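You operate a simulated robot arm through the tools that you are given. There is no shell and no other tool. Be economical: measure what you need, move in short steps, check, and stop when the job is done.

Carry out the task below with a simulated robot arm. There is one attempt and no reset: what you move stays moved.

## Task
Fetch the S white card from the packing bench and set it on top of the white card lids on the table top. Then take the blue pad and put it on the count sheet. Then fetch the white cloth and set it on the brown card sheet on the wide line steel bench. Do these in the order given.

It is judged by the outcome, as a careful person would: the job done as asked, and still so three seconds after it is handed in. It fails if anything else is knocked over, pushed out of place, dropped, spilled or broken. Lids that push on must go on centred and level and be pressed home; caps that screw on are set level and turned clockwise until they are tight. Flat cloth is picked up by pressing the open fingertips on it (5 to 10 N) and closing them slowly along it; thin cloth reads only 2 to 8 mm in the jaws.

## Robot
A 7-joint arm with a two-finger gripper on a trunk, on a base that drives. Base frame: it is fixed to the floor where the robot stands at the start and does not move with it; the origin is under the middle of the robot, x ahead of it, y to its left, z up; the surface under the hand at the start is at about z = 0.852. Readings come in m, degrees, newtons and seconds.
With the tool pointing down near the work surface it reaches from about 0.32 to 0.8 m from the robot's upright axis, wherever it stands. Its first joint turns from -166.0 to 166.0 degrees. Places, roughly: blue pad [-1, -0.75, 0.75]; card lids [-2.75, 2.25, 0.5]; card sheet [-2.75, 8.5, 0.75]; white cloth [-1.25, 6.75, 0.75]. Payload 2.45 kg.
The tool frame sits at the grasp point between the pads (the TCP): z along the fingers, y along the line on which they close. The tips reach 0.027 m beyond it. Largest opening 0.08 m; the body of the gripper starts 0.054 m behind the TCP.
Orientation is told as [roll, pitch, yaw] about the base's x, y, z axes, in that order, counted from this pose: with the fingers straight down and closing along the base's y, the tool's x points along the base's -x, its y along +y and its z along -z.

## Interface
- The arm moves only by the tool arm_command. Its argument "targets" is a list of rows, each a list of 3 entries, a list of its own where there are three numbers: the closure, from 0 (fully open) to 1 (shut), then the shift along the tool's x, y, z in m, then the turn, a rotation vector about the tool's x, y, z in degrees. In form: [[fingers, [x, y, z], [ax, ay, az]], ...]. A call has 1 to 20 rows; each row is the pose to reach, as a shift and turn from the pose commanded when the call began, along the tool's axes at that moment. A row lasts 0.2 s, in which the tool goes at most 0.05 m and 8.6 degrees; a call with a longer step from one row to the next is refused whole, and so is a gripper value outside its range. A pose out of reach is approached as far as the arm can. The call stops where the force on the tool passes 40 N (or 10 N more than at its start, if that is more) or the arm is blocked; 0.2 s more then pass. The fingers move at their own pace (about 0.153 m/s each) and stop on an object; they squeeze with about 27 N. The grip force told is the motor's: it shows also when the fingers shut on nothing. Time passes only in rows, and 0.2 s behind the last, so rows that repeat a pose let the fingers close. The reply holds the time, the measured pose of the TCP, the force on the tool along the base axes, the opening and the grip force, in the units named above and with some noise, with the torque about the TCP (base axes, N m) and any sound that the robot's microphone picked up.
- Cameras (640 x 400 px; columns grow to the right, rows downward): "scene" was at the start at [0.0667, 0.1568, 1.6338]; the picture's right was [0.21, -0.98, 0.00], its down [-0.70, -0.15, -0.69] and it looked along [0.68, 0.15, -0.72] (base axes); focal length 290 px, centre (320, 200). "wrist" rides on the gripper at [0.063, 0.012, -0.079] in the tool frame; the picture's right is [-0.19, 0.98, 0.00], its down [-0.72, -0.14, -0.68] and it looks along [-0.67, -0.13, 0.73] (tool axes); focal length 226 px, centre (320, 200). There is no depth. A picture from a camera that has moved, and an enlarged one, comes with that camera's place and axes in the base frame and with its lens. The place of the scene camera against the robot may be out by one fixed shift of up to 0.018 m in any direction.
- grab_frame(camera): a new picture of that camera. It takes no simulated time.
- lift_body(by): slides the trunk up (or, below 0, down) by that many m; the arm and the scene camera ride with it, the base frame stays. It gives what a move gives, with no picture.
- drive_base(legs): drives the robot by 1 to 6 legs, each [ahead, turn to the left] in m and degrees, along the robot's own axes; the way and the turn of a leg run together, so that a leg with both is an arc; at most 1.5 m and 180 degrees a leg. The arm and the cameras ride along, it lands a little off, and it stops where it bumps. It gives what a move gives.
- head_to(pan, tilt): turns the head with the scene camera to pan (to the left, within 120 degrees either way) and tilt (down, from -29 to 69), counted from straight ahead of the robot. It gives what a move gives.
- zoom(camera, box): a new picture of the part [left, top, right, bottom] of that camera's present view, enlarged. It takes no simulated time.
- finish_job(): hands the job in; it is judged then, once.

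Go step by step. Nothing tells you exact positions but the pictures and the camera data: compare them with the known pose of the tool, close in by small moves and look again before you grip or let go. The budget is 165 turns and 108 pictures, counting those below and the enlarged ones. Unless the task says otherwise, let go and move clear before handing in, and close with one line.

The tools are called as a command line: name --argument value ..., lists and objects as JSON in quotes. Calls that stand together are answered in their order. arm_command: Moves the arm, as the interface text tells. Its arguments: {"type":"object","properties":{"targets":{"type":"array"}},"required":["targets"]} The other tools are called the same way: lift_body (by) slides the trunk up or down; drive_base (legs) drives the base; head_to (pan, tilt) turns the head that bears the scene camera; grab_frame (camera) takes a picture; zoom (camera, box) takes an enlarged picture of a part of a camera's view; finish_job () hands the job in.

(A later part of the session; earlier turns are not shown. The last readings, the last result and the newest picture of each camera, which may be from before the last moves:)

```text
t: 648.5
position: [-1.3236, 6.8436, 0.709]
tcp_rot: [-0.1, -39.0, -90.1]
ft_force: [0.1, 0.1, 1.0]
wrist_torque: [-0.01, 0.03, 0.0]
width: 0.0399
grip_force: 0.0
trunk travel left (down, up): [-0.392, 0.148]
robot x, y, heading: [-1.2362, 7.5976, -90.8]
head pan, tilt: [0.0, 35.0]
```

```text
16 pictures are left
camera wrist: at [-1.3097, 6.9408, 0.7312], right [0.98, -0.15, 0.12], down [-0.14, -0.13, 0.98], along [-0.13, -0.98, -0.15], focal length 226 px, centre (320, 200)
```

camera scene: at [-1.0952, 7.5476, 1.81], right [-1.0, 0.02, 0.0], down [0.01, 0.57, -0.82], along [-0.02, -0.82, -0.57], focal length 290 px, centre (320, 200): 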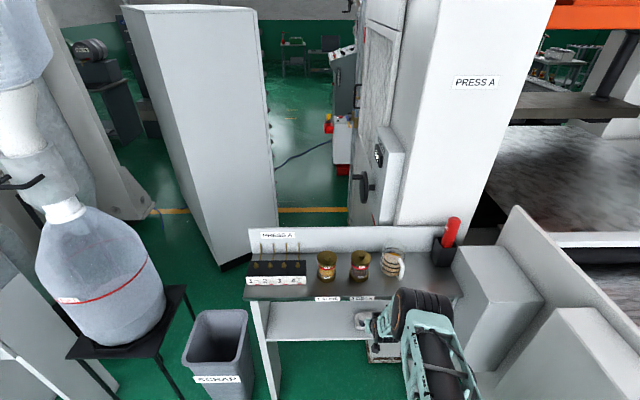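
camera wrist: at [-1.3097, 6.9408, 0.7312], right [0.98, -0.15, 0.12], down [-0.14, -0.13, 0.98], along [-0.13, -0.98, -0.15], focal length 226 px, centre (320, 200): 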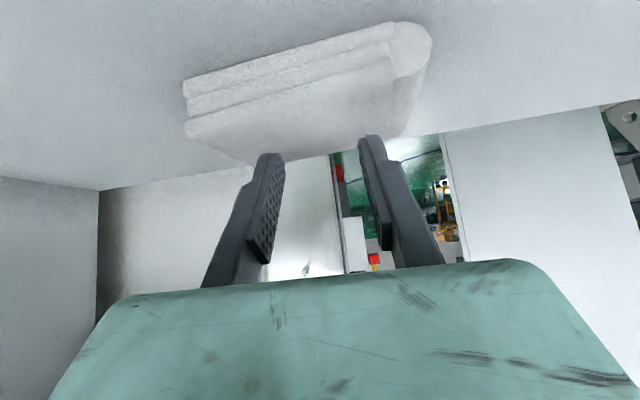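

The tips floated ~6 mm above the cloth. Re-opening somewhat and pressing down by small steps.

arm_command --targets '[[0.3, [0, 0, 0], [0, 0, 0]], [0.2, [0, 0, 0], [0, 0, 0]], [0.15, [0.0019, 0, 0.0023], [0, 0, 0]], [0.15, [0.0032, 0, 0.0039], [0, 0, 0]]]'

arm_command --targets '[[0.15, [0.0009, 0, 0.0012], [0, 0, 0]], [0.15, [0.0013, 0, 0.0016], [0, 0, 0]]]'

```text
t: 649.5
position: [-1.3218, 6.8427, 0.7096]
tcp_rot: [-0.4, -39.6, -90.1]
ft_force: [6.1, 2.8, 19.3]
wrist_torque: [-0.24, -0.62, 0.37]
width: 0.0664
grip_force: 0.1
trunk travel left (down, up): [-0.392, 0.148]
robot x, y, heading: [-1.2401, 7.5961, -90.8]
head pan, tilt: [0.0, 35.0]
```

```text
t: 650.1
position: [-1.3228, 6.8422, 0.7094]
tcp_rot: [-0.2, -39.2, -90.1]
ft_force: [-0.9, 1.0, 16.6]
wrist_torque: [-0.24, -0.09, -0.04]
width: 0.0664
grip_force: 0.0
out of reach, approached as far as the arm can: row 1, 2
trunk travel left (down, up): [-0.392, 0.148]
robot x, y, heading: [-1.2452, 7.5925, -91.1]
head pan, tilt: [0.0, 35.0]
```

Pressing at ~17 N; easing a little and closing slowly all the way.

arm_command --targets '[[0.2, [-0.001, 0, -0.0012], [0, 0, 0]], [0.24, [-0.001, 0, -0.0012], [0, 0, 0]], [0.28, [-0.001, 0, -0.0012], [0, 0, 0]], [0.32, [-0.001, 0, -0.0012], [0, 0, 0]], [0.36, [-0.001, 0, -0.0012], [0, 0, 0]], [0.4, [-0.001, 0, -0.0012], [0, 0, 0]]]'

zoom --camera "wrist" --box '[160, 20, 480, 220]'

```text
t: 651.5
position: [-1.3219, 6.843, 0.7095]
tcp_rot: [0.0, -38.9, -90.1]
ft_force: [-0.6, 0.3, 0.1]
wrist_torque: [-0.02, -0.01, 0.02]
width: 0.048
grip_force: 0.1
trunk travel left (down, up): [-0.392, 0.148]
robot x, y, heading: [-1.2426, 7.5935, -91.0]
head pan, tilt: [0.0, 35.0]
```

```text
2.00 times, centred on (320, 120) of wrist
camera zoom: at [-1.3092, 6.9394, 0.7308], right [0.98, -0.15, 0.12], down [-0.14, -0.13, 0.98], along [-0.13, -0.98, -0.15], focal length 452 px, centre (320, 360)
```

zoom: 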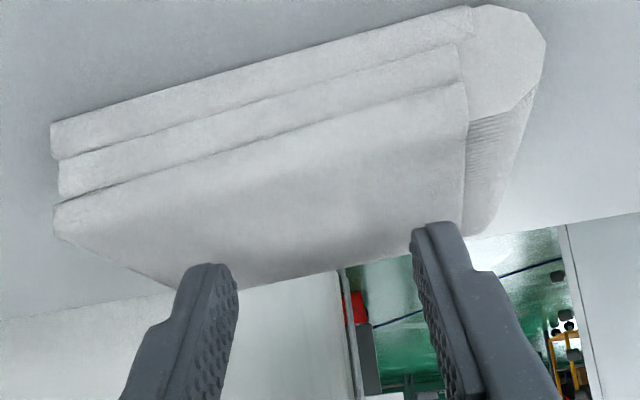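

I need some arm slack: raise the hand 2 cm by arm, lower the trunk 2 cm, then press with the arm.

arm_command --targets '[[0.2, [-0.0126, 0, -0.0155], [0, 0, 0]], [0.1, [-0.0189, 0, -0.0233], [0, 0, 0]]]'

lift_body --by -0.025

arm_command --targets '[[0.1, [0.0016, 0, 0.0019], [0, 0, 0]], [0.1, [0.0032, 0, 0.0039], [0, 0, 0]]]'

```text
t: 652.1
position: [-1.3222, 6.8411, 0.7393]
tcp_rot: [-0.1, -38.9, -90.1]
ft_force: [0.2, -0.5, -0.1]
wrist_torque: [0.0, 0.02, -0.04]
width: 0.072
grip_force: 0.0
trunk travel left (down, up): [-0.392, 0.148]
robot x, y, heading: [-1.2347, 7.5949, -91.2]
head pan, tilt: [0.0, 35.0]
```

```text
t: 652.9
position: [-1.323, 6.841, 0.7138]
tcp_rot: [-0.2, -39.0, -90.2]
ft_force: [0.2, 0.7, 1.2]
wrist_torque: [-0.02, 0.0, 0.0]
width: 0.0719
grip_force: 0.1
trunk travel left (down, up): [-0.367, 0.173]
robot x, y, heading: [-1.2404, 7.5945, -91.0]
head pan, tilt: [0.0, 35.0]
```

```text
t: 653.5
position: [-1.3212, 6.8401, 0.7113]
tcp_rot: [0.0, -39.1, -90.2]
ft_force: [1.1, 3.1, 12.0]
wrist_torque: [-0.05, -0.12, 0.02]
width: 0.0715
grip_force: 0.0
trunk travel left (down, up): [-0.367, 0.173]
robot x, y, heading: [-1.2381, 7.5954, -91.1]
head pan, tilt: [0.0, 35.0]
```

Pressing ~12 N with the arm. Closing slowly while holding the press.

arm_command --targets '[[0.15, [0, 0, 0], [0, 0, 0]], [0.2, [0, 0, 0], [0, 0, 0]], [0.25, [0, 0, 0], [0, 0, 0]], [0.3, [0, 0, 0], [0, 0, 0]], [0.35, [0.0003, 0, 0.0004], [0, 0, 0]], [0.4, [0.0003, 0, 0.0004], [0, 0, 0]], [0.45, [0.0003, 0, 0.0004], [0, 0, 0]], [0.5, [0.0006, 0, 0.0008], [0, 0, 0]]]'

arm_command --targets '[[0.55, [0.0003, 0, 0.0004], [0, 0, 0]], [0.6, [0.0003, 0, 0.0004], [0, 0, 0]], [0.65, [0.0003, 0, 0.0004], [0, 0, 0]], [0.7, [0.0003, 0, 0.0004], [0, 0, 0]], [0.75, [0.0003, 0, 0.0004], [0, 0, 0]], [0.8, [0.0003, 0, 0.0004], [0, 0, 0]], [0.85, [0.0003, 0, 0.0004], [0, 0, 0]], [0.9, [0.0003, 0, 0.0004], [0, 0, 0]], [0.95, [0.0003, 0, 0.0004], [0, 0, 0]], [1, [0.0003, 0, 0.0004], [0, 0, 0]], [1, [0.0003, 0, 0.0004], [0, 0, 0]]]'

zoom --camera "wrist" --box '[160, 20, 480, 220]'

```text
t: 655.2
position: [-1.3225, 6.8404, 0.708]
tcp_rot: [-0.2, -38.9, -90.0]
ft_force: [0.3, 1.4, -0.5]
wrist_torque: [0.02, 0.0, 0.02]
width: 0.0401
grip_force: 0.0
trunk travel left (down, up): [-0.367, 0.173]
robot x, y, heading: [-1.2424, 7.5964, -90.9]
head pan, tilt: [0.0, 35.0]
```

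```text
t: 657.6
position: [-1.3223, 6.8416, 0.7064]
tcp_rot: [-0.1, -39.0, -90.1]
ft_force: [0.6, -0.1, 0.0]
wrist_torque: [-0.01, 0.01, 0.0]
width: 0.0
grip_force: 27.2
trunk travel left (down, up): [-0.367, 0.173]
robot x, y, heading: [-1.2393, 7.599, -90.7]
head pan, tilt: [0.0, 35.0]
```

```text
2.00 times, centred on (320, 120) of wrist
camera zoom: at [-1.3102, 6.9391, 0.7286], right [0.98, -0.15, 0.12], down [-0.14, -0.13, 0.98], along [-0.13, -0.98, -0.15], focal length 452 px, centre (320, 360)
```

zoom: 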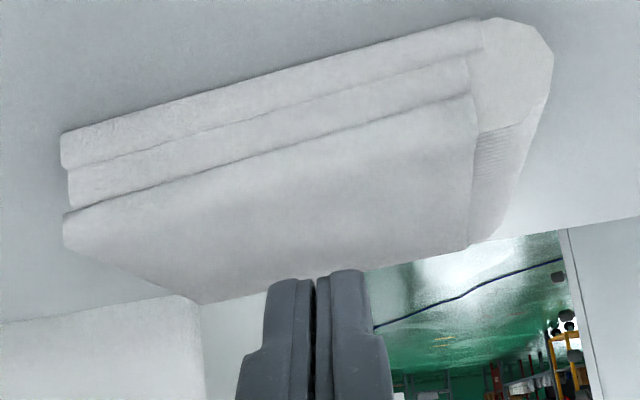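

Nothing caught: the tips were near the cloth's rear edge and lost contact. Re-opening to 45 mm, shifting 12 mm toward the front, then pressing deeper.

arm_command --targets '[[0.8, [-0.004, 0, -0.005], [0, 0, 0]], [0.6, [0.005, 0, -0.012], [0, 0, 0]], [0.45, [0.0093, 0, -0.0076], [0, 0, 0]], [0.45, [0.0112, 0, -0.0053], [0, 0, 0]], [0.45, [0.0131, 0, -0.003], [0, 0, 0]]]'

arm_command --targets '[[0.45, [0.0013, 0, 0.0016], [0, 0, 0]], [0.45, [0.0025, 0, 0.0031], [0, 0, 0]]]'

```text
t: 658.9
position: [-1.3239, 6.853, 0.7037]
tcp_rot: [0.0, -39.3, -90.1]
ft_force: [-2.1, 3.4, 13.5]
wrist_torque: [-0.04, 0.0, 0.02]
width: 0.0436
grip_force: 0.0
trunk travel left (down, up): [-0.367, 0.173]
robot x, y, heading: [-1.2406, 7.5957, -90.8]
head pan, tilt: [0.0, 35.0]
```

```text
t: 659.6
position: [-1.3234, 6.8486, 0.7029]
tcp_rot: [-0.2, -39.7, -90.1]
ft_force: [-0.5, -0.9, 12.7]
wrist_torque: [-0.17, 0.0, -0.04]
width: 0.0429
grip_force: 0.1
trunk travel left (down, up): [-0.367, 0.173]
robot x, y, heading: [-1.2427, 7.596, -91.1]
head pan, tilt: [0.0, 35.0]
stopped in row 2: the force on the tool passed its limit at 41 N (the readings are from after the stop); the commanded pose is now the measured one
```

Good contact (~13 N). Closing slowly with a slight downward feed.

arm_command --targets '[[0.5, [0.0002, 0, 0.0002], [0, 0, 0]], [0.54, [0.0004, 0, 0.0005], [0, 0, 0]], [0.58, [0.0007, 0, 0.0009], [0, 0, 0]], [0.62, [0.001, 0, 0.0013], [0, 0, 0]]]'

arm_command --targets '[[0.66, [0.0003, 0, 0.0004], [0, 0, 0]], [0.7, [0.0006, 0, 0.0008], [0, 0, 0]], [0.74, [0.0009, 0, 0.0012], [0, 0, 0]], [0.78, [0.0012, 0, 0.0016], [0, 0, 0]]]'

```text
t: 660.6
position: [-1.323, 6.8499, 0.6989]
tcp_rot: [0.0, -39.5, -90.1]
ft_force: [-0.9, 4.5, 8.6]
wrist_torque: [-0.02, 0.02, -0.06]
width: 0.0236
grip_force: 0.0
trunk travel left (down, up): [-0.367, 0.173]
robot x, y, heading: [-1.2407, 7.5941, -91.0]
head pan, tilt: [0.0, 35.0]
```

```text
t: 661.6
position: [-1.3217, 6.8503, 0.6982]
tcp_rot: [-0.1, -39.4, -90.0]
ft_force: [0.0, 1.4, 7.6]
wrist_torque: [0.0, 0.02, 0.0]
width: 0.0157
grip_force: 0.1
trunk travel left (down, up): [-0.367, 0.173]
robot x, y, heading: [-1.2402, 7.5969, -91.0]
head pan, tilt: [0.0, 35.0]
```

Contact holds at 8 N. Finishing the close.

arm_command --targets '[[0.83, [0.0003, 0, 0.0004], [0, 0, 0]], [0.88, [0.0005, 0, 0.0006], [0, 0, 0]], [0.94, [0.0006, 0, 0.0008], [0, 0, 0]], [1, [0.0006, 0, 0.0008], [0, 0, 0]], [1, [0.0006, 0, 0.0008], [0, 0, 0]]]'

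zoom --camera "wrist" --box '[160, 20, 480, 220]'

```text
t: 662.8
position: [-1.322, 6.8503, 0.6964]
tcp_rot: [0.0, -39.2, -90.1]
ft_force: [-0.3, -0.6, 0.2]
wrist_torque: [0.0, -0.02, 0.01]
width: 0.0001
grip_force: 27.1
trunk travel left (down, up): [-0.367, 0.173]
robot x, y, heading: [-1.2387, 7.5965, -91.2]
head pan, tilt: [0.0, 35.0]
```

```text
2.00 times, centred on (320, 120) of wrist
camera zoom: at [-1.3098, 6.9485, 0.7168], right [0.98, -0.15, 0.12], down [-0.14, -0.12, 0.98], along [-0.13, -0.98, -0.14], focal length 452 px, centre (320, 360)
```

zoom: 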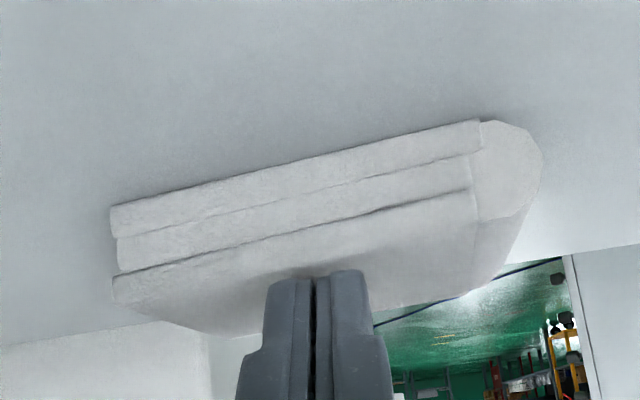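

Pinching the top doesn't work: it's a thick fold (~0.11 × 0.05 × 0.025 m). Instead I'll grip it across its 5 cm depth with the tool yawed ~55° and tilted ~50°, leaning out to the +x/+y side. First retreat and rotate.

arm_command --targets '[[1, [0, 0, -0.04], [0, 0, 0]], [0.6, [0, 0, -0.08], [0, 0, 0]], [0.2, [0, 0, -0.12], [0, 0, 0]], [0, [0, 0, -0.16], [0, 0, 0]]]'

arm_command --targets '[[0, [-0.001, 0.024, -0.002], [4.95, 0, 6.1]], [0, [-0.002, 0.049, -0.004], [9.9, 0, 12.2]], [0, [-0.003, 0.073, -0.006], [14.85, 0, 18.3]], [0, [-0.004, 0.098, -0.008], [19.8, 0, 24.4]], [0, [-0.005, 0.122, -0.01], [24.75, 0, 30.5]], [0, [-0.006, 0.147, -0.012], [29.7, 0, 36.6]], [0, [-0.008, 0.172, -0.015], [34.65, 0, 42.7]]]'

arm_command --targets '[[0, [0, 0, 0], [0, -5.5, 0]], [0, [0, 0, 0], [0, -11, 0]]]'

grab_frame --camera "scene"

grab_frame --camera "wrist"

```text
t: 663.8
position: [-1.3233, 6.9521, 0.8201]
tcp_rot: [0.0, -39.4, -90.1]
ft_force: [-0.4, 0.5, 0.2]
wrist_torque: [0.01, 0.04, 0.02]
width: 0.0801
grip_force: 0.0
trunk travel left (down, up): [-0.367, 0.173]
robot x, y, heading: [-1.2386, 7.5994, -91.0]
head pan, tilt: [0.0, 35.0]
```

```text
t: 665.4
position: [-1.1484, 6.9538, 0.8373]
tcp_rot: [0.2, -39.1, -145.3]
ft_force: [0.6, 0.7, -0.8]
wrist_torque: [0.0, 0.04, -0.01]
width: 0.0801
grip_force: 0.0
trunk travel left (down, up): [-0.367, 0.173]
robot x, y, heading: [-1.2403, 7.5942, -90.9]
head pan, tilt: [0.0, 35.0]
```

```text
t: 666.0
position: [-1.1497, 6.9533, 0.8366]
tcp_rot: [0.4, -50.4, -145.5]
ft_force: [-0.1, 0.3, -0.5]
wrist_torque: [0.0, 0.01, 0.05]
width: 0.0799
grip_force: 0.1
trunk travel left (down, up): [-0.367, 0.173]
robot x, y, heading: [-1.2407, 7.5939, -91.0]
head pan, tilt: [0.0, 35.0]
```

```text
12 pictures are left
camera scene: at [-1.0949, 7.5242, 1.7668], right [-1.0, 0.02, 0.0], down [0.01, 0.57, -0.82], along [-0.01, -0.82, -0.57], focal length 290 px, centre (320, 200)
```

scene: 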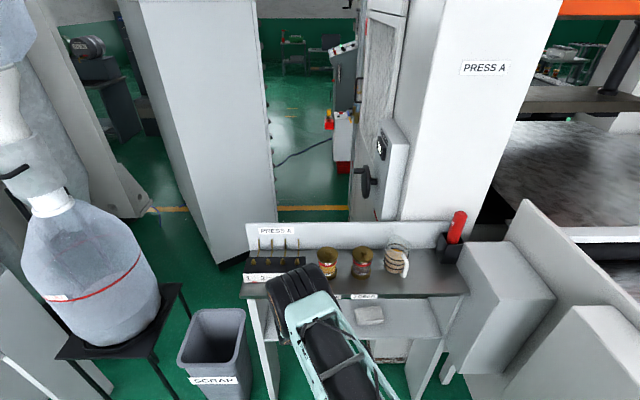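

```text
11 pictures are left
camera wrist: at [-1.0595, 7.0005, 0.838], right [0.46, -0.88, 0.15], down [-0.03, 0.16, 0.99], along [-0.89, -0.46, 0.05], focal length 226 px, centre (320, 200)
```

wrist: 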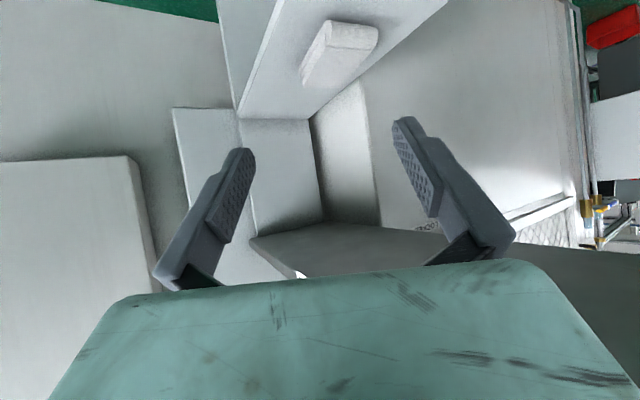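

Tool oriented. Advancing 0.1 m along its axis and zooming at the cloth to check lateral alignment.

arm_command --targets '[[0, [0, 0, 0.03], [0, 0, 0]], [0, [0, 0, 0.06], [0, 0, 0]], [0, [0, 0, 0.1], [0, 0, 0]]]'

zoom --camera "wrist" --box '[180, 0, 500, 200]'

```text
t: 666.8
position: [-1.2125, 6.9091, 0.7709]
tcp_rot: [0.3, -50.3, -145.5]
ft_force: [0.0, -0.6, 0.7]
wrist_torque: [-0.02, -0.02, 0.01]
width: 0.0798
grip_force: 0.2
trunk travel left (down, up): [-0.367, 0.173]
robot x, y, heading: [-1.2424, 7.5964, -90.9]
head pan, tilt: [0.0, 35.0]
```

```text
2.00 times, centred on (340, 100) of wrist
camera zoom: at [-1.1224, 6.9555, 0.7731], right [0.46, -0.88, 0.15], down [-0.03, 0.16, 0.99], along [-0.89, -0.46, 0.05], focal length 452 px, centre (280, 400)
```

zoom: 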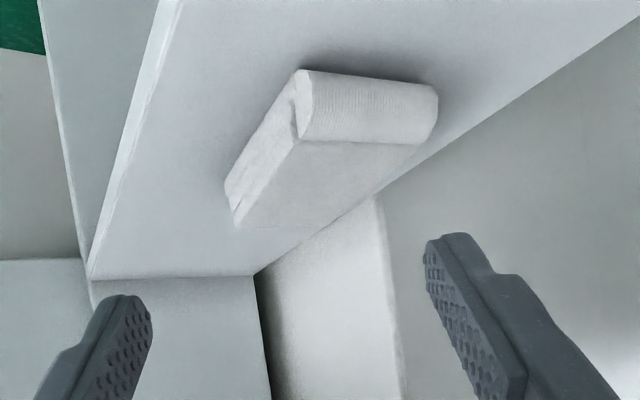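

At this yaw the cloth (≈0.065 m deep) is too wide. I'll first rotate it ~35° by hooking its rear near the +x end and pulling it gently forward; for that, the tool goes back to leaning straight out (45°), fingers closed.

arm_command --targets '[[0.5, [0, 0, -0.04], [0, 0, 0]], [1, [0, 0, -0.08], [0, 2.6, 0]], [1, [0, 0, -0.1], [0, 5.3, 0]]]'

arm_command --targets '[[1, [-0.0168, -0.0073, 0.0111], [-5.6, 0, -5.6]], [1, [-0.0336, -0.0146, 0.0223], [-11.2, 0, -11.2]], [1, [-0.0504, -0.0219, 0.0334], [-16.8, 0, -16.8]], [1, [-0.0672, -0.0293, 0.0446], [-22.4, 0, -22.4]], [1, [-0.084, -0.0366, 0.0557], [-28, 0, -28]], [1, [-0.1008, -0.0439, 0.0669], [-33.6, 0, -33.6]], [1, [-0.1176, -0.0512, 0.078], [-39.2, 0, -39.2]]]'

```text
t: 667.6
position: [-1.1506, 6.9541, 0.836]
tcp_rot: [0.4, -44.8, -145.3]
ft_force: [-0.7, -0.7, -0.5]
wrist_torque: [0.0, 0.0, 0.01]
width: 0.0
grip_force: 26.7
trunk travel left (down, up): [-0.367, 0.173]
robot x, y, heading: [-1.242, 7.5954, -90.8]
head pan, tilt: [0.0, 35.0]
```

```text
t: 669.2
position: [-1.2931, 6.9192, 0.8647]
tcp_rot: [0.3, -45.1, -89.9]
ft_force: [-1.1, -0.4, 0.2]
wrist_torque: [-0.05, -0.04, 0.02]
width: 0.0
grip_force: 26.5
trunk travel left (down, up): [-0.367, 0.173]
robot x, y, heading: [-1.2433, 7.5983, -90.9]
head pan, tilt: [0.0, 35.0]
```

Reaching behind it would stretch too far; instead I'll press on its top near the +x end and pull it toward me by friction, which also turns it.

arm_command --targets '[[1, [0.01, 0, 0.04], [0, 0, 0]], [1, [0.02, 0, 0.08], [0, 0, 0]], [1, [0.03, 0, 0.12], [0, 0, 0]], [1, [0.04, 0, 0.155], [0, 0, 0]], [1, [0.0431, 0, 0.1633], [0, 0, 0]]]'

arm_command --targets '[[1, [0.0035, 0, 0.0035], [0, 0, 0]], [1, [0.007, 0, 0.007], [0, 0, 0]], [1, [0.0092, 0, 0.0092], [0, 0, 0]]]'

```text
t: 670.4
position: [-1.2929, 6.8319, 0.7169]
tcp_rot: [0.2, -45.1, -89.9]
ft_force: [-0.4, -0.5, 0.2]
wrist_torque: [-0.01, -0.04, 0.04]
width: 0.0001
grip_force: 27.1
trunk travel left (down, up): [-0.367, 0.173]
robot x, y, heading: [-1.2433, 7.596, -91.1]
head pan, tilt: [0.0, 35.0]
```

```text
t: 671.2
position: [-1.2926, 6.8309, 0.7056]
tcp_rot: [0.2, -45.1, -89.9]
ft_force: [0.3, 0.0, 0.5]
wrist_torque: [0.02, 0.01, -0.06]
width: 0.0
grip_force: 27.1
trunk travel left (down, up): [-0.367, 0.173]
robot x, y, heading: [-1.2418, 7.5943, -90.8]
head pan, tilt: [0.0, 35.0]
```

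arm_command --targets '[[1, [0.0014, 0, 0.0014], [0, 0, 0]], [1, [0.0028, 0, 0.0028], [0, 0, 0]], [1, [0.0042, 0, 0.0042], [0, 0, 0]]]'

arm_command --targets '[[1, [0.0014, 0, 0.0014], [0, 0, 0]], [1, [0.0021, 0, 0.0021], [0, 0, 0]]]'

```text
t: 672.0
position: [-1.2918, 6.8316, 0.6988]
tcp_rot: [0.1, -45.0, -89.9]
ft_force: [-0.4, -0.4, 0.2]
wrist_torque: [-0.02, 0.0, 0.03]
width: 0.0
grip_force: 27.5
trunk travel left (down, up): [-0.367, 0.173]
robot x, y, heading: [-1.2431, 7.5974, -91.0]
head pan, tilt: [0.0, 35.0]
```

```text
t: 672.6
position: [-1.2909, 6.8321, 0.6966]
tcp_rot: [0.2, -45.1, -89.8]
ft_force: [0.0, 0.2, 0.1]
wrist_torque: [0.0, 0.0, 0.02]
width: 0.0003
grip_force: 26.9
trunk travel left (down, up): [-0.367, 0.173]
robot x, y, heading: [-1.2411, 7.5935, -90.9]
head pan, tilt: [0.0, 35.0]
```

arm_command --targets '[[1, [0.0014, 0, 0.0014], [0, 0, 0]], [1, [0.0028, 0, 0.0028], [0, 0, 0]], [1, [0.0042, 0, 0.0042], [0, 0, 0]]]'

zoom --camera "wrist" --box '[160, 0, 480, 200]'

```text
t: 673.4
position: [-1.2918, 6.8305, 0.6936]
tcp_rot: [0.2, -45.4, -89.8]
ft_force: [2.3, 0.0, 13.2]
wrist_torque: [-0.04, -0.02, -0.03]
width: 0.0059
grip_force: 27.1
trunk travel left (down, up): [-0.367, 0.173]
robot x, y, heading: [-1.2432, 7.5998, -91.1]
head pan, tilt: [0.0, 35.0]
```

```text
2.00 times, centred on (320, 100) of wrist
camera zoom: at [-1.28, 6.9307, 0.7035], right [0.98, -0.13, 0.14], down [-0.14, -0.02, 0.99], along [-0.13, -0.99, -0.04], focal length 452 px, centre (320, 400)
```

zoom: 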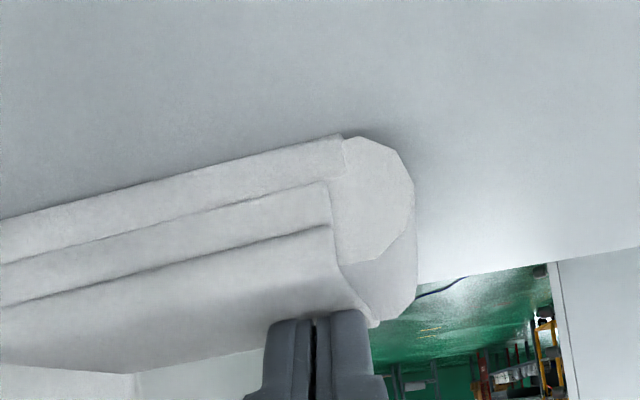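

The jaws now read 5.9 mm – cloth may be caught between them. Testing by lifting slightly.

arm_command --targets '[[1, [-0.004, 0, -0.004], [0, 0, 0]], [1, [-0.01, 0, -0.01], [0, 0, 0]], [1, [-0.014, 0, -0.014], [0, 0, 0]]]'

```text
t: 674.2
position: [-1.2923, 6.8321, 0.7105]
tcp_rot: [0.1, -45.1, -89.8]
ft_force: [0.0, 0.0, 0.2]
wrist_torque: [0.03, 0.0, 0.03]
width: 0.0001
grip_force: 27.0
trunk travel left (down, up): [-0.367, 0.173]
robot x, y, heading: [-1.2376, 7.5987, -91.1]
head pan, tilt: [0.0, 35.0]
```

Not caught. Now pressing again and pulling toward the robot (+y) by 4 cm.

arm_command --targets '[[1, [0.006, 0, 0.006], [0, 0, 0]], [1, [0.0125, 0, 0.0125], [0, 0, 0]], [1, [0.0138, 0, 0.0138], [0, 0, 0]], [1, [0.0173, 0, 0.0103], [0, 0, 0]], [1, [0.0208, 0, 0.0068], [0, 0, 0]], [1, [0.0243, 0, 0.0033], [0, 0, 0]], [1, [0.0278, 0, -0.0002], [0, 0, 0]]]'

zoom --camera "wrist" --box '[160, 0, 480, 200]'

```text
t: 675.8
position: [-1.2936, 6.8505, 0.6923]
tcp_rot: [0.2, -45.4, -89.9]
ft_force: [0.3, -7.8, 15.9]
wrist_torque: [-0.2, -0.02, -0.05]
width: 0.0057
grip_force: 27.2
trunk travel left (down, up): [-0.367, 0.173]
robot x, y, heading: [-1.2451, 7.5944, -91.1]
head pan, tilt: [0.0, 35.0]
```

```text
2.00 times, centred on (320, 100) of wrist
camera zoom: at [-1.2807, 6.9498, 0.7034], right [0.98, -0.13, 0.14], down [-0.14, -0.02, 0.99], along [-0.13, -0.99, -0.04], focal length 452 px, centre (320, 400)
```

zoom: 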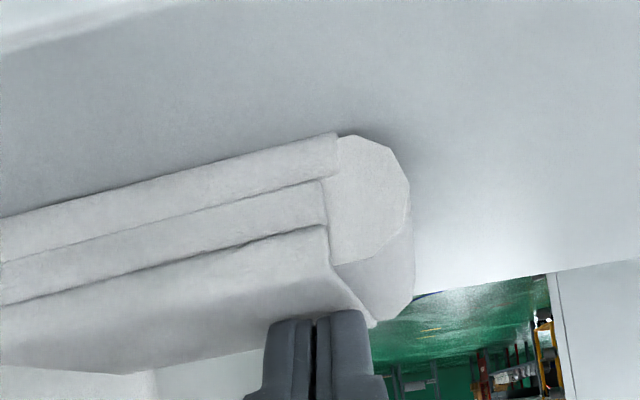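

The cloth follows the fingers with the press—friction dragging works. Now I'll use that to turn the cloth: press with open fingers at yaw -35°, then rotate +35° while pressing.

arm_command --targets '[[0.6, [-0.012, -0.004, -0.01], [0, 0, 0]], [0.3, [-0.0195, -0.008, -0.013], [5, 0, 5]], [0.3, [-0.0195, -0.012, -0.013], [10, 0, 10]], [0.3, [-0.0195, -0.016, -0.013], [15, 0, 15]], [0.3, [-0.0195, -0.016, -0.013], [20, 0, 20]], [0.3, [-0.0195, -0.016, -0.013], [24.7, 0, 24.7]]]'

arm_command --targets '[[0.3, [0.0021, 0, 0.0021], [0, 0, 0]], [0.3, [0.0042, 0, 0.0042], [0, 0, 0]], [0.3, [0.0056, 0, 0.0056], [0, 0, 0]], [0.3, [0.007, 0, 0.007], [0, 0, 0]]]'

```text
t: 677.2
position: [-1.3087, 6.8484, 0.7134]
tcp_rot: [0.2, -45.0, -124.7]
ft_force: [0.7, -0.9, -0.1]
wrist_torque: [0.0, 0.01, -0.01]
width: 0.0562
grip_force: 0.0
trunk travel left (down, up): [-0.367, 0.173]
robot x, y, heading: [-1.2393, 7.5987, -91.2]
head pan, tilt: [0.0, 35.0]
```

```text
t: 678.2
position: [-1.3073, 6.8464, 0.7052]
tcp_rot: [0.4, -45.1, -125.0]
ft_force: [-1.8, 3.0, 8.9]
wrist_torque: [0.07, 0.35, -0.05]
width: 0.0553
grip_force: 0.1
trunk travel left (down, up): [-0.367, 0.173]
robot x, y, heading: [-1.2431, 7.5977, -90.8]
head pan, tilt: [0.0, 35.0]
```

Pressing ~9 N; adding a little, rotating +35°, then dragging 3 cm outwards.

arm_command --targets '[[0.3, [0.0008, 0, 0.0008], [0, 0, 0]], [0.3, [0.0003, -0.002, 0.0013], [-4.9, 0, -4.9]], [0.3, [-0.0002, -0.0045, 0.0018], [-9.8, 0, -9.8]], [0.3, [-0.0007, -0.0065, 0.0023], [-14.7, 0, -14.7]], [0.3, [-0.0012, -0.009, 0.0028], [-19.7, 0, -19.7]], [0.3, [-0.0017, -0.011, 0.0033], [-24.7, 0, -24.7]], [0.3, [0.0027, -0.0153, -0.0011], [-24.7, 0, -24.7]], [0.3, [0.007, -0.0196, -0.0054], [-24.7, 0, -24.7]], [0.3, [0.0114, -0.0239, -0.0098], [-24.7, 0, -24.7]], [0.3, [0.0157, -0.0281, -0.0141], [-24.7, 0, -24.7]]]'

grab_frame --camera "wrist"

```text
t: 680.4
position: [-1.3188, 6.8826, 0.7018]
tcp_rot: [0.4, -44.9, -89.9]
ft_force: [0.6, 0.0, 0.3]
wrist_torque: [0.02, -0.01, -0.01]
width: 0.0562
grip_force: 0.0
trunk travel left (down, up): [-0.367, 0.173]
robot x, y, heading: [-1.2415, 7.5962, -91.1]
head pan, tilt: [0.0, 35.0]
```

```text
7 pictures are left
camera wrist: at [-1.3068, 6.9827, 0.7129], right [0.98, -0.13, 0.14], down [-0.14, -0.03, 0.99], along [-0.13, -0.99, -0.05], focal length 226 px, centre (320, 200)
```

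wrist: 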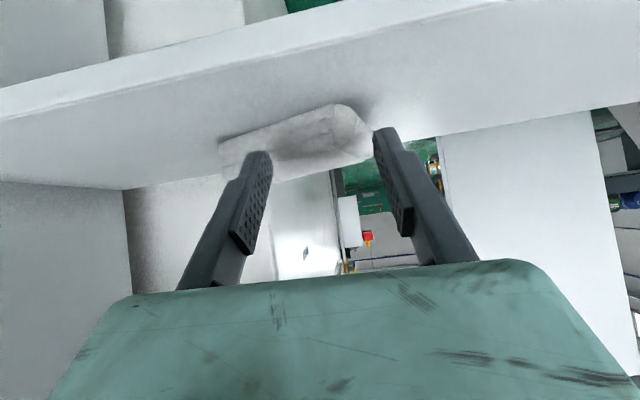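

The cloth turned ~17° and sits near (-1.337, 6.815). That should fit between the jaws at yaw -55°. Retreating and re-orienting for the straddling grasp.

arm_command --targets '[[0.2, [0, 0, -0.04], [0, 0, 0]], [0, [0, 0, -0.08], [0, 0, 0]], [0, [0, 0, -0.12], [0, 0, 0]], [0, [0, 0, -0.15], [0, 0, 0]]]'

arm_command --targets '[[0, [-0.0086, 0.0204, 0.0037], [5.55, 0, 5.55]], [0, [-0.0171, 0.0409, 0.0074], [11.1, 0, 11.1]], [0, [-0.0257, 0.0613, 0.0111], [16.7, 0, 16.7]], [0, [-0.0343, 0.0817, 0.0149], [22.2, 0, 22.2]], [0, [-0.0429, 0.1021, 0.0186], [27.8, 0, 27.8]], [0, [-0.0514, 0.1226, 0.0223], [33.3, 0, 33.3]], [0, [-0.06, 0.143, 0.026], [38.9, 0, 38.9]]]'

arm_command --targets '[[0, [0, 0, 0], [0, -5, 0]]]'

```text
t: 681.4
position: [-1.3192, 6.9871, 0.8094]
tcp_rot: [0.1, -45.0, -89.9]
ft_force: [-0.2, -0.9, 0.6]
wrist_torque: [-0.03, -0.01, 0.05]
width: 0.0801
grip_force: 0.2
trunk travel left (down, up): [-0.367, 0.173]
robot x, y, heading: [-1.2458, 7.594, -91.1]
head pan, tilt: [0.0, 35.0]
```

```text
t: 683.0
position: [-1.1748, 6.9274, 0.8342]
tcp_rot: [0.2, -44.9, -144.9]
ft_force: [-0.3, 0.4, -0.1]
wrist_torque: [0.02, 0.01, 0.01]
width: 0.0803
grip_force: 0.0
trunk travel left (down, up): [-0.367, 0.173]
robot x, y, heading: [-1.2429, 7.5936, -91.2]
head pan, tilt: [0.0, 35.0]
```

```text
t: 683.4
position: [-1.1759, 6.9262, 0.8339]
tcp_rot: [0.2, -50.0, -145.1]
ft_force: [0.4, -0.3, 0.1]
wrist_torque: [0.02, 0.01, 0.0]
width: 0.0801
grip_force: 0.0
trunk travel left (down, up): [-0.367, 0.173]
robot x, y, heading: [-1.2392, 7.5945, -90.9]
head pan, tilt: [0.0, 35.0]
```

Advancing 0.13 m along the axis, then checking lateral alignment.

arm_command --targets '[[0, [0, 0, 0.045], [0, 0, 0]], [0, [0, 0, 0.09], [0, 0, 0]], [0, [0, 0, 0.13], [0, 0, 0]]]'

zoom --camera "wrist" --box '[160, 0, 480, 200]'

```text
t: 684.2
position: [-1.26, 6.8699, 0.7489]
tcp_rot: [0.1, -50.0, -144.9]
ft_force: [-0.7, -0.9, -0.5]
wrist_torque: [-0.01, -0.02, -0.01]
width: 0.0797
grip_force: 0.1
trunk travel left (down, up): [-0.367, 0.173]
robot x, y, heading: [-1.2436, 7.5962, -91.0]
head pan, tilt: [0.0, 35.0]
```

```text
2.00 times, centred on (320, 100) of wrist
camera zoom: at [-1.1699, 6.9159, 0.7518], right [0.46, -0.87, 0.15], down [-0.03, 0.15, 0.99], along [-0.88, -0.46, 0.04], focal length 452 px, centre (320, 400)
```

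zoom: 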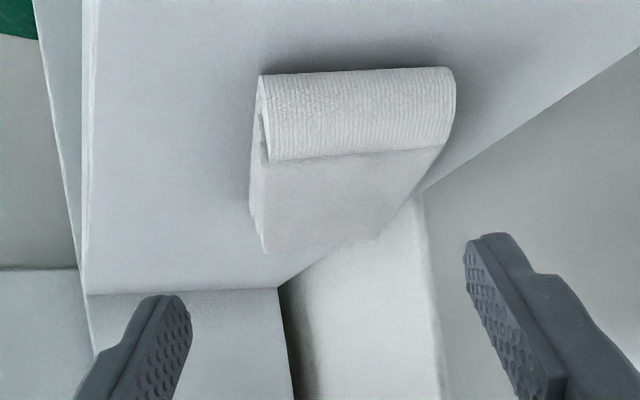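

The cloth is well placed: I need a ~5 mm sideways shift, then straight in along the tool axis.

arm_command --targets '[[0, [0, 0.0055, 0.02], [0, 0, 0]], [0, [0, 0.0055, 0.045], [0, 0, 0]], [0, [0, 0.0055, 0.065], [0, 0, 0]]]'

arm_command --targets '[[0, [0, 0, 0.01], [0, 0, 0]], [0, [0, 0, 0.02], [0, 0, 0]], [0, [0, 0, 0.03], [0, 0, 0]]]'

```text
t: 685.0
position: [-1.2671, 6.8571, 0.7375]
tcp_rot: [0.4, -49.9, -144.9]
ft_force: [0.4, -0.6, 1.0]
wrist_torque: [0.01, 0.01, 0.03]
width: 0.0801
grip_force: 0.2
out of reach, approached as far as the arm can: row 2, 3
trunk travel left (down, up): [-0.367, 0.173]
robot x, y, heading: [-1.2409, 7.5959, -90.8]
head pan, tilt: [0.0, 35.0]
```

```text
t: 685.8
position: [-1.2743, 6.8584, 0.736]
tcp_rot: [0.4, -49.9, -144.9]
ft_force: [-1.1, 0.3, 0.6]
wrist_torque: [0.02, 0.02, 0.0]
width: 0.0803
grip_force: 0.1
out of reach, approached as far as the arm can: row 1, 2, 3
trunk travel left (down, up): [-0.367, 0.173]
robot x, y, heading: [-1.245, 7.5966, -91.2]
head pan, tilt: [0.0, 35.0]
```

At the arm's limit again. I'll retreat slightly, bring the base 4 cm forward and the trunk 4.5 cm down, then finish with the arm.

arm_command --targets '[[0, [0, 0, -0.015], [0, 0, 0]], [0, [0, 0, -0.03], [0, 0, 0]]]'

drive_base --legs '[[0.04, 0]]'

lift_body --by -0.045

```text
t: 686.4
position: [-1.2561, 6.8705, 0.7555]
tcp_rot: [0.2, -50.0, -144.9]
ft_force: [-0.6, -0.3, -0.6]
wrist_torque: [-0.06, 0.01, 0.0]
width: 0.08
grip_force: 0.1
trunk travel left (down, up): [-0.367, 0.173]
robot x, y, heading: [-1.24, 7.5939, -90.9]
head pan, tilt: [0.0, 35.0]
```

```text
t: 687.4
position: [-1.2569, 6.8455, 0.7433]
tcp_rot: [-1.6, -49.3, -143.4]
ft_force: [0.0, -1.1, 0.1]
wrist_torque: [0.02, 0.03, -0.01]
width: 0.0799
grip_force: 0.1
trunk travel left (down, up): [-0.367, 0.173]
robot x, y, heading: [-1.2443, 7.5528, -91.0]
head pan, tilt: [0.0, 35.0]
stopped in leg 1: the robot was blocked; the commanded pose is now the measured one
```

```text
t: 688.3
position: [-1.2573, 6.8452, 0.6988]
tcp_rot: [-1.5, -49.2, -143.4]
ft_force: [1.2, 0.1, 0.2]
wrist_torque: [-0.01, 0.0, 0.0]
width: 0.0802
grip_force: 0.0
trunk travel left (down, up): [-0.322, 0.218]
robot x, y, heading: [-1.2453, 7.5572, -91.1]
head pan, tilt: [0.0, 35.0]
```

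Something on the arm touched (blocked). Checking with the scene camera before continuing.

grab_frame --camera "scene"

```text
5 pictures are left
camera scene: at [-1.0961, 7.4865, 1.7219], right [-1.0, 0.02, 0.0], down [0.01, 0.57, -0.82], along [-0.01, -0.82, -0.57], focal length 290 px, centre (320, 200)
```

scene: 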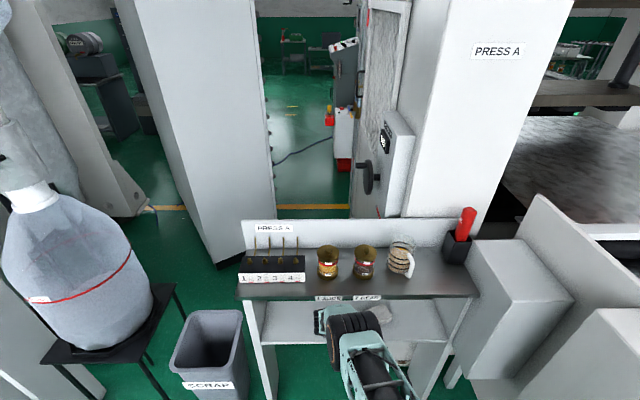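

Nothing disturbed; the elbow is near the counter front. I'll grasp nearer the cloth's +x end (2.5 cm in), which needs only a small further motion.

arm_command --targets '[[0, [-0.0071, -0.0021, 0.0082], [0, 0, 0]], [0, [-0.0142, -0.0043, 0.0164], [0, 0, 0]], [0, [-0.0213, -0.0064, 0.0247], [0, 0, 0]], [0, [-0.0284, -0.0086, 0.0329], [0, 0, 0]], [0, [-0.023, -0.0086, 0.0376], [0, 0, 0]], [0, [-0.0174, -0.0086, 0.0424], [0, 0, 0]]]'

```text
t: 689.7
position: [-1.2979, 6.8266, 0.6851]
tcp_rot: [-1.5, -49.3, -143.5]
ft_force: [-1.1, -0.4, -0.1]
wrist_torque: [0.0, 0.0, 0.03]
width: 0.0802
grip_force: 0.1
trunk travel left (down, up): [-0.322, 0.218]
robot x, y, heading: [-1.2421, 7.5554, -91.0]
head pan, tilt: [0.0, 35.0]
```

Reached without contact. Closing the jaws on the cloth.

arm_command --targets '[[0.1, [0, 0, 0], [0, 0, 0]], [0.2, [0, 0, 0], [0, 0, 0]], [0.35, [0, 0, 0], [0, 0, 0]], [0.6, [0, 0, 0], [0, 0, 0]], [1, [0, 0, 0], [0, 0, 0]], [1, [0, 0, 0], [0, 0, 0]]]'

```text
t: 691.1
position: [-1.2979, 6.8267, 0.685]
tcp_rot: [-1.4, -49.3, -143.3]
ft_force: [1.0, -0.5, 0.2]
wrist_torque: [0.02, -0.04, 0.04]
width: 0.0769
grip_force: 26.9
trunk travel left (down, up): [-0.322, 0.218]
robot x, y, heading: [-1.2418, 7.5615, -91.0]
head pan, tilt: [0.0, 35.0]
```

Gripped (77 mm). Lifting 2 cm, then reversing the base to bring it out.

arm_command --targets '[[1, [-0.0075, 0, -0.0065], [0, 0, 0]], [1, [-0.0151, 0, -0.0131], [0, 0, 0]]]'

drive_base --legs '[[-0.3, 0]]'

grab_frame --camera "wrist"

```text
t: 691.7
position: [-1.2975, 6.8283, 0.7042]
tcp_rot: [-1.6, -49.3, -143.5]
ft_force: [0.4, 1.1, -1.0]
wrist_torque: [0.01, -0.02, 0.02]
width: 0.0766
grip_force: 27.5
trunk travel left (down, up): [-0.322, 0.218]
robot x, y, heading: [-1.2443, 7.559, -91.0]
head pan, tilt: [0.0, 35.0]
```

```text
t: 693.7
position: [-1.2938, 7.1198, 0.7053]
tcp_rot: [-1.5, -49.3, -143.4]
ft_force: [0.2, 1.4, -0.5]
wrist_torque: [0.02, -0.03, -0.04]
width: 0.0763
grip_force: 27.4
trunk travel left (down, up): [-0.322, 0.218]
robot x, y, heading: [-1.2364, 7.8508, -91.3]
head pan, tilt: [0.0, 35.0]
```

```text
4 pictures are left
camera wrist: at [-1.2037, 7.1669, 0.708], right [0.47, -0.87, 0.13], down [-0.03, 0.13, 0.99], along [-0.88, -0.47, 0.03], focal length 226 px, centre (320, 200)
```

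wrist: 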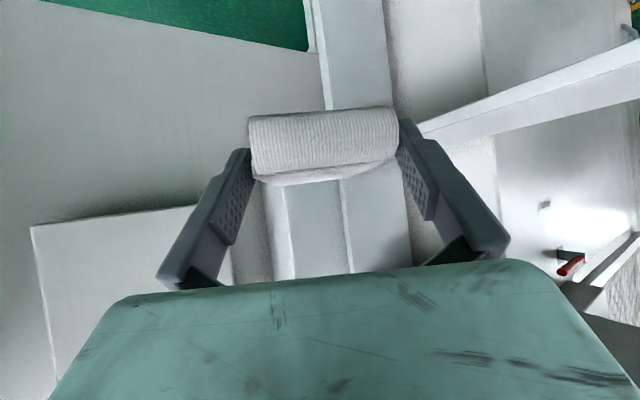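

The cloth is held firmly. Raising it, reversing to y≈8.8 and turning to face the table with the brown sheet.

lift_body --by 0.218

drive_base --legs '[[-0.97, 0], [0, -89]]'

head_to --pan 12 --tilt 33

grab_frame --camera "scene"

```text
t: 696.0
position: [-1.2936, 7.1205, 0.9228]
tcp_rot: [-1.7, -49.3, -143.4]
ft_force: [-0.1, 0.4, -0.5]
wrist_torque: [-0.02, 0.01, 0.01]
width: 0.0755
grip_force: 26.9
trunk travel left (down, up): [-0.54, 0.0]
robot x, y, heading: [-1.2378, 7.8506, -90.6]
head pan, tilt: [0.0, 35.0]
```

```text
t: 705.0
position: [-1.9482, 8.8812, 0.9229]
tcp_rot: [-1.4, -49.3, 127.5]
ft_force: [0.5, 0.4, -0.9]
wrist_torque: [-0.02, -0.02, 0.02]
width: 0.0727
grip_force: 26.7
trunk travel left (down, up): [-0.54, 0.0]
robot x, y, heading: [-1.2203, 8.8362, 179.7]
head pan, tilt: [0.0, 35.0]
```

```text
t: 705.8
position: [-1.9484, 8.8822, 0.9225]
tcp_rot: [-1.5, -49.3, 127.6]
ft_force: [-0.4, 0.2, -0.3]
wrist_torque: [-0.02, 0.01, 0.02]
width: 0.0721
grip_force: 27.2
trunk travel left (down, up): [-0.54, 0.0]
robot x, y, heading: [-1.2164, 8.834, 179.9]
head pan, tilt: [12.0, 33.0]
```

```text
3 pictures are left
camera scene: at [-1.2778, 8.6786, 1.9429], right [-0.21, 0.98, 0.0], down [0.53, 0.11, -0.84], along [-0.82, -0.17, -0.55], focal length 290 px, centre (320, 200)
```

scene: 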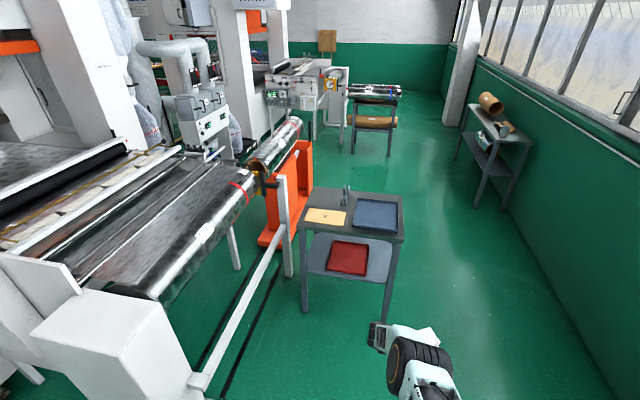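

The brown sheet is at about (-2.69, 8.42, z≈0.87), ~0.25×0.17 m. I'll rotate the tool so it leans straight back to the robot and raise the cloth, then drive closer.

arm_command --targets '[[1, [-0.016, 0, -0.014], [-5.6, 0, -4.8]], [1, [-0.032, 0, -0.028], [-11.2, 0, -9.7]], [1, [-0.049, 0, -0.042], [-16.9, 0, -14.5]], [1, [-0.065, 0, -0.056], [-22.5, 0, -19.4]], [1, [-0.081, 0, -0.07], [-28.1, 0, -24.2]], [1, [-0.097, 0, -0.084], [-33.8, 0, -29]], [1, [-0.114, 0, -0.098], [-39.4, 0, -33.9]]]'

drive_base --legs '[[0.75, 0]]'

```text
t: 707.4
position: [-1.9506, 8.8809, 1.0737]
tcp_rot: [-1.0, -48.5, 179.1]
ft_force: [-0.2, -0.4, -0.3]
wrist_torque: [-0.04, -0.02, -0.01]
width: 0.072
grip_force: 26.7
trunk travel left (down, up): [-0.54, 0.0]
robot x, y, heading: [-1.2133, 8.8418, 179.8]
head pan, tilt: [12.0, 33.0]
```

```text
t: 711.4
position: [-2.7038, 8.8687, 1.0736]
tcp_rot: [-0.9, -48.5, 179.7]
ft_force: [-0.8, 0.0, -1.1]
wrist_torque: [-0.02, -0.01, 0.01]
width: 0.0704
grip_force: 27.0
trunk travel left (down, up): [-0.54, 0.0]
robot x, y, heading: [-1.968, 8.8371, -179.7]
head pan, tilt: [12.0, 33.0]
```

arm_command --targets '[[1, [0.028, 0.01, -0.032], [0, 0, 0]], [1, [0.056, 0.03, -0.063], [0, 0, 0]], [1, [0.084, 0.05, -0.095], [0, 0, 0]], [1, [0.112, 0.07, -0.1266], [0, 0, 0]], [1, [0.112, 0.115, -0.1266], [0, 0, 0]], [1, [0.112, 0.16, -0.1266], [0, 0, 0]], [1, [0.112, 0.205, -0.1266], [0, 0, 0]], [1, [0.112, 0.25, -0.1266], [0, 0, 0]], [1, [0.112, 0.295, -0.1266], [0, 0, 0]], [1, [0.112, 0.34, -0.1266], [0, 0, 0]], [1, [0.112, 0.385, -0.1266], [0, 0, 0]], [1, [0.112, 0.439, -0.1266], [0, 0, 0]]]'

```text
refused: row 12 steps farther than a row can; nothing moved
```

arm_command --targets '[[1, [0.028, 0.01, -0.032], [0, 0, 0]], [1, [0.056, 0.03, -0.063], [0, 0, 0]], [1, [0.084, 0.05, -0.095], [0, 0, 0]], [1, [0.112, 0.07, -0.1266], [0, 0, 0]], [1, [0.112, 0.115, -0.1266], [0, 0, 0]], [1, [0.112, 0.16, -0.1266], [0, 0, 0]], [1, [0.112, 0.205, -0.1266], [0, 0, 0]], [1, [0.112, 0.25, -0.1266], [0, 0, 0]], [1, [0.112, 0.295, -0.1266], [0, 0, 0]], [1, [0.112, 0.34, -0.1266], [0, 0, 0]], [1, [0.112, 0.385, -0.1266], [0, 0, 0]], [1, [0.112, 0.42, -0.1266], [0, 0, 0]], [1, [0.112, 0.439, -0.1266], [0, 0, 0]]]'

drive_base --legs '[[0.12, 0]]'

grab_frame --camera "wrist"

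```text
t: 714.2
position: [-2.5442, 8.4262, 1.068]
tcp_rot: [-1.0, -48.5, 179.6]
ft_force: [0.3, 0.7, 0.0]
wrist_torque: [-0.02, -0.02, 0.03]
width: 0.0695
grip_force: 27.0
trunk travel left (down, up): [-0.54, 0.0]
robot x, y, heading: [-1.9705, 8.8336, -179.8]
head pan, tilt: [12.0, 33.0]
```

```text
t: 715.5
position: [-2.6607, 8.4247, 1.067]
tcp_rot: [-0.9, -48.4, 179.7]
ft_force: [0.3, -0.2, -0.9]
wrist_torque: [-0.01, -0.04, -0.01]
width: 0.0696
grip_force: 27.1
trunk travel left (down, up): [-0.54, 0.0]
robot x, y, heading: [-2.0856, 8.8379, -179.5]
head pan, tilt: [12.0, 33.0]
```

```text
2 pictures are left
camera wrist: at [-2.5604, 8.4089, 1.0716], right [-0.15, -0.98, 0.13], down [0.04, 0.13, 0.99], along [-0.99, 0.15, 0.02], focal length 226 px, centre (320, 200)
```

wrist: 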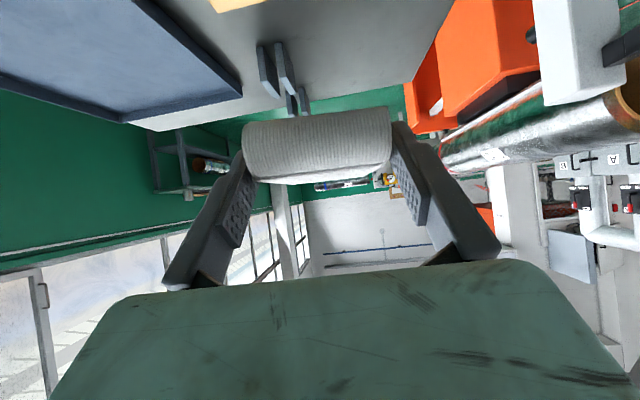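

The sheet's far edge is at x≈-2.785 and its +y corner at y≈8.52, so its centre is ≈(-2.70, 8.40). Shifting 2 cm and lowering to just above it.

arm_command --targets '[[1, [0.026, 0.011, 0.023], [0, 0, 0]], [1, [0.052, 0.022, 0.046], [0, 0, 0]], [1, [0.078, 0.022, 0.069], [0, 0, 0]], [1, [0.1, 0.022, 0.088], [0, 0, 0]]]'

grab_frame --camera "wrist"

```text
t: 716.5
position: [-2.6605, 8.4058, 0.9322]
tcp_rot: [-1.0, -48.6, 179.7]
ft_force: [-0.9, 0.4, 0.5]
wrist_torque: [-0.01, -0.03, -0.01]
width: 0.069
grip_force: 26.7
trunk travel left (down, up): [-0.54, 0.0]
robot x, y, heading: [-2.0845, 8.8346, -179.7]
head pan, tilt: [12.0, 33.0]
```

```text
1 pictures are left
camera wrist: at [-2.5585, 8.3895, 0.937], right [-0.15, -0.98, 0.13], down [0.04, 0.13, 0.99], along [-0.99, 0.15, 0.02], focal length 226 px, centre (320, 200)
```

wrist: 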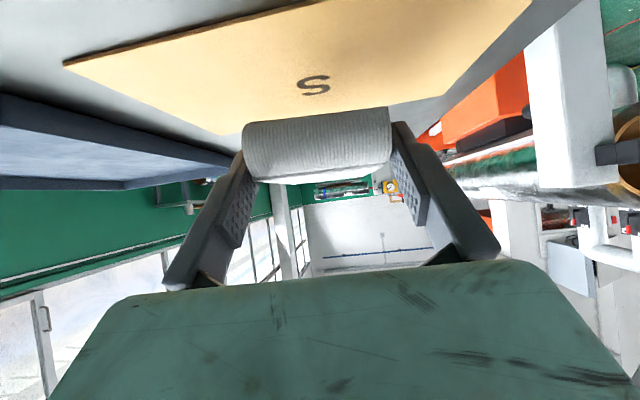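

The sheet ("S") spans x -2.785…-2.645, y 8.30…8.52 at z≈0.86 and the cloth is right above it. Lowering to contact in steps.

arm_command --targets '[[1, [0.007, 0, 0.01], [0, 0, 0]], [1, [0.014, 0, 0.02], [0, 0, 0]], [1, [0.0187, 0, 0.0272], [0, 0, 0]]]'

arm_command --targets '[[1, [0.0022, 0, 0.002], [0, 0, 0]], [1, [0.0045, 0, 0.004], [0, 0, 0]], [1, [0.006, 0, 0.0053], [0, 0, 0]]]'

```text
t: 717.2
position: [-2.6677, 8.4044, 0.9029]
tcp_rot: [-1.0, -48.6, 179.8]
ft_force: [0.0, -0.8, -0.2]
wrist_torque: [0.01, -0.04, 0.01]
width: 0.069
grip_force: 26.8
trunk travel left (down, up): [-0.54, 0.0]
robot x, y, heading: [-2.0871, 8.8337, -179.5]
head pan, tilt: [12.0, 33.0]
```

```text
t: 718.0
position: [-2.6698, 8.4054, 0.8944]
tcp_rot: [-1.1, -48.5, 179.8]
ft_force: [-0.8, 0.0, -1.2]
wrist_torque: [0.03, -0.04, 0.02]
width: 0.0686
grip_force: 26.9
trunk travel left (down, up): [-0.54, 0.0]
robot x, y, heading: [-2.0887, 8.8315, -179.2]
head pan, tilt: [12.0, 33.0]
```

arm_command --targets '[[1, [0.0015, 0, 0.0013], [0, 0, 0]], [1, [0.003, 0, 0.0027], [0, 0, 0]], [1, [0.0045, 0, 0.004], [0, 0, 0]]]'

arm_command --targets '[[1, [0.0015, 0, 0.0013], [0, 0, 0]], [1, [0.003, 0, 0.0027], [0, 0, 0]]]'

```text
t: 718.9
position: [-2.6667, 8.4053, 0.8896]
tcp_rot: [-1.1, -48.6, 179.9]
ft_force: [-0.3, 0.8, 2.1]
wrist_torque: [0.12, 0.24, -0.04]
width: 0.0683
grip_force: 27.3
trunk travel left (down, up): [-0.54, 0.0]
robot x, y, heading: [-2.0868, 8.831, -179.5]
head pan, tilt: [12.0, 33.0]
```

```text
t: 719.5
position: [-2.6686, 8.4057, 0.8878]
tcp_rot: [-0.8, -48.9, 179.6]
ft_force: [1.5, 0.8, 16.9]
wrist_torque: [0.67, 1.04, -0.21]
width: 0.0684
grip_force: 27.2
trunk travel left (down, up): [-0.54, 0.0]
robot x, y, heading: [-2.0823, 8.8315, -179.2]
head pan, tilt: [12.0, 33.0]
```

Contact (cloth on sheet). Opening and withdrawing along the tool axis.

arm_command --targets '[[0.1, [-0.0007, 0, -0.0007], [0, 0, 0]], [0, [-0.0007, 0, -0.0007], [0, 0, 0]], [0, [-0.0007, 0, -0.0007], [0, 0, 0]]]'

arm_command --targets '[[0, [0, 0, -0.015], [0, 0, 0]], [0, [0, 0, -0.04], [0, 0, 0]], [0, [0, 0, -0.08], [0, 0, 0]], [0, [0, 0, -0.12], [0, 0, 0]], [0, [0, 0, -0.16], [0, 0, 0]]]'

grab_frame --camera "wrist"

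```text
t: 720.2
position: [-2.6671, 8.4056, 0.8849]
tcp_rot: [-1.0, -48.6, 179.6]
ft_force: [0.6, 1.5, 1.0]
wrist_torque: [-0.07, 0.04, -0.03]
width: 0.0789
grip_force: 0.1
trunk travel left (down, up): [-0.54, 0.0]
robot x, y, heading: [-2.0845, 8.8351, -179.6]
head pan, tilt: [12.0, 33.0]
```

```text
t: 721.5
position: [-2.5465, 8.402, 0.9942]
tcp_rot: [-1.1, -48.7, 179.7]
ft_force: [0.1, -0.7, 0.7]
wrist_torque: [-0.03, 0.0, 0.01]
width: 0.0802
grip_force: 0.1
trunk travel left (down, up): [-0.54, 0.0]
robot x, y, heading: [-2.0853, 8.8377, -179.2]
head pan, tilt: [12.0, 33.0]
```

```text
0 pictures are left
camera wrist: at [-2.4455, 8.3859, 0.998], right [-0.14, -0.98, 0.13], down [0.04, 0.13, 0.99], along [-0.99, 0.15, 0.02], focal length 226 px, centre (320, 200)
```

wrist: 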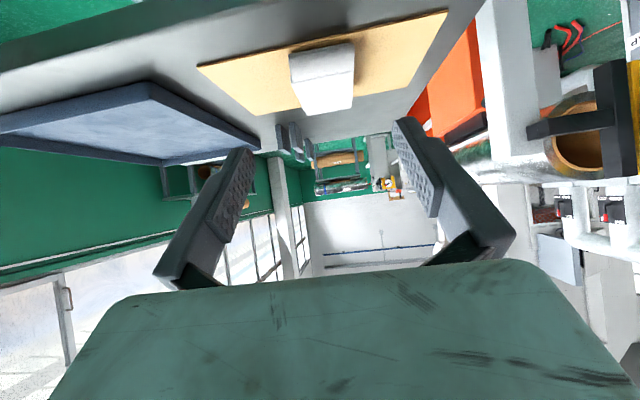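

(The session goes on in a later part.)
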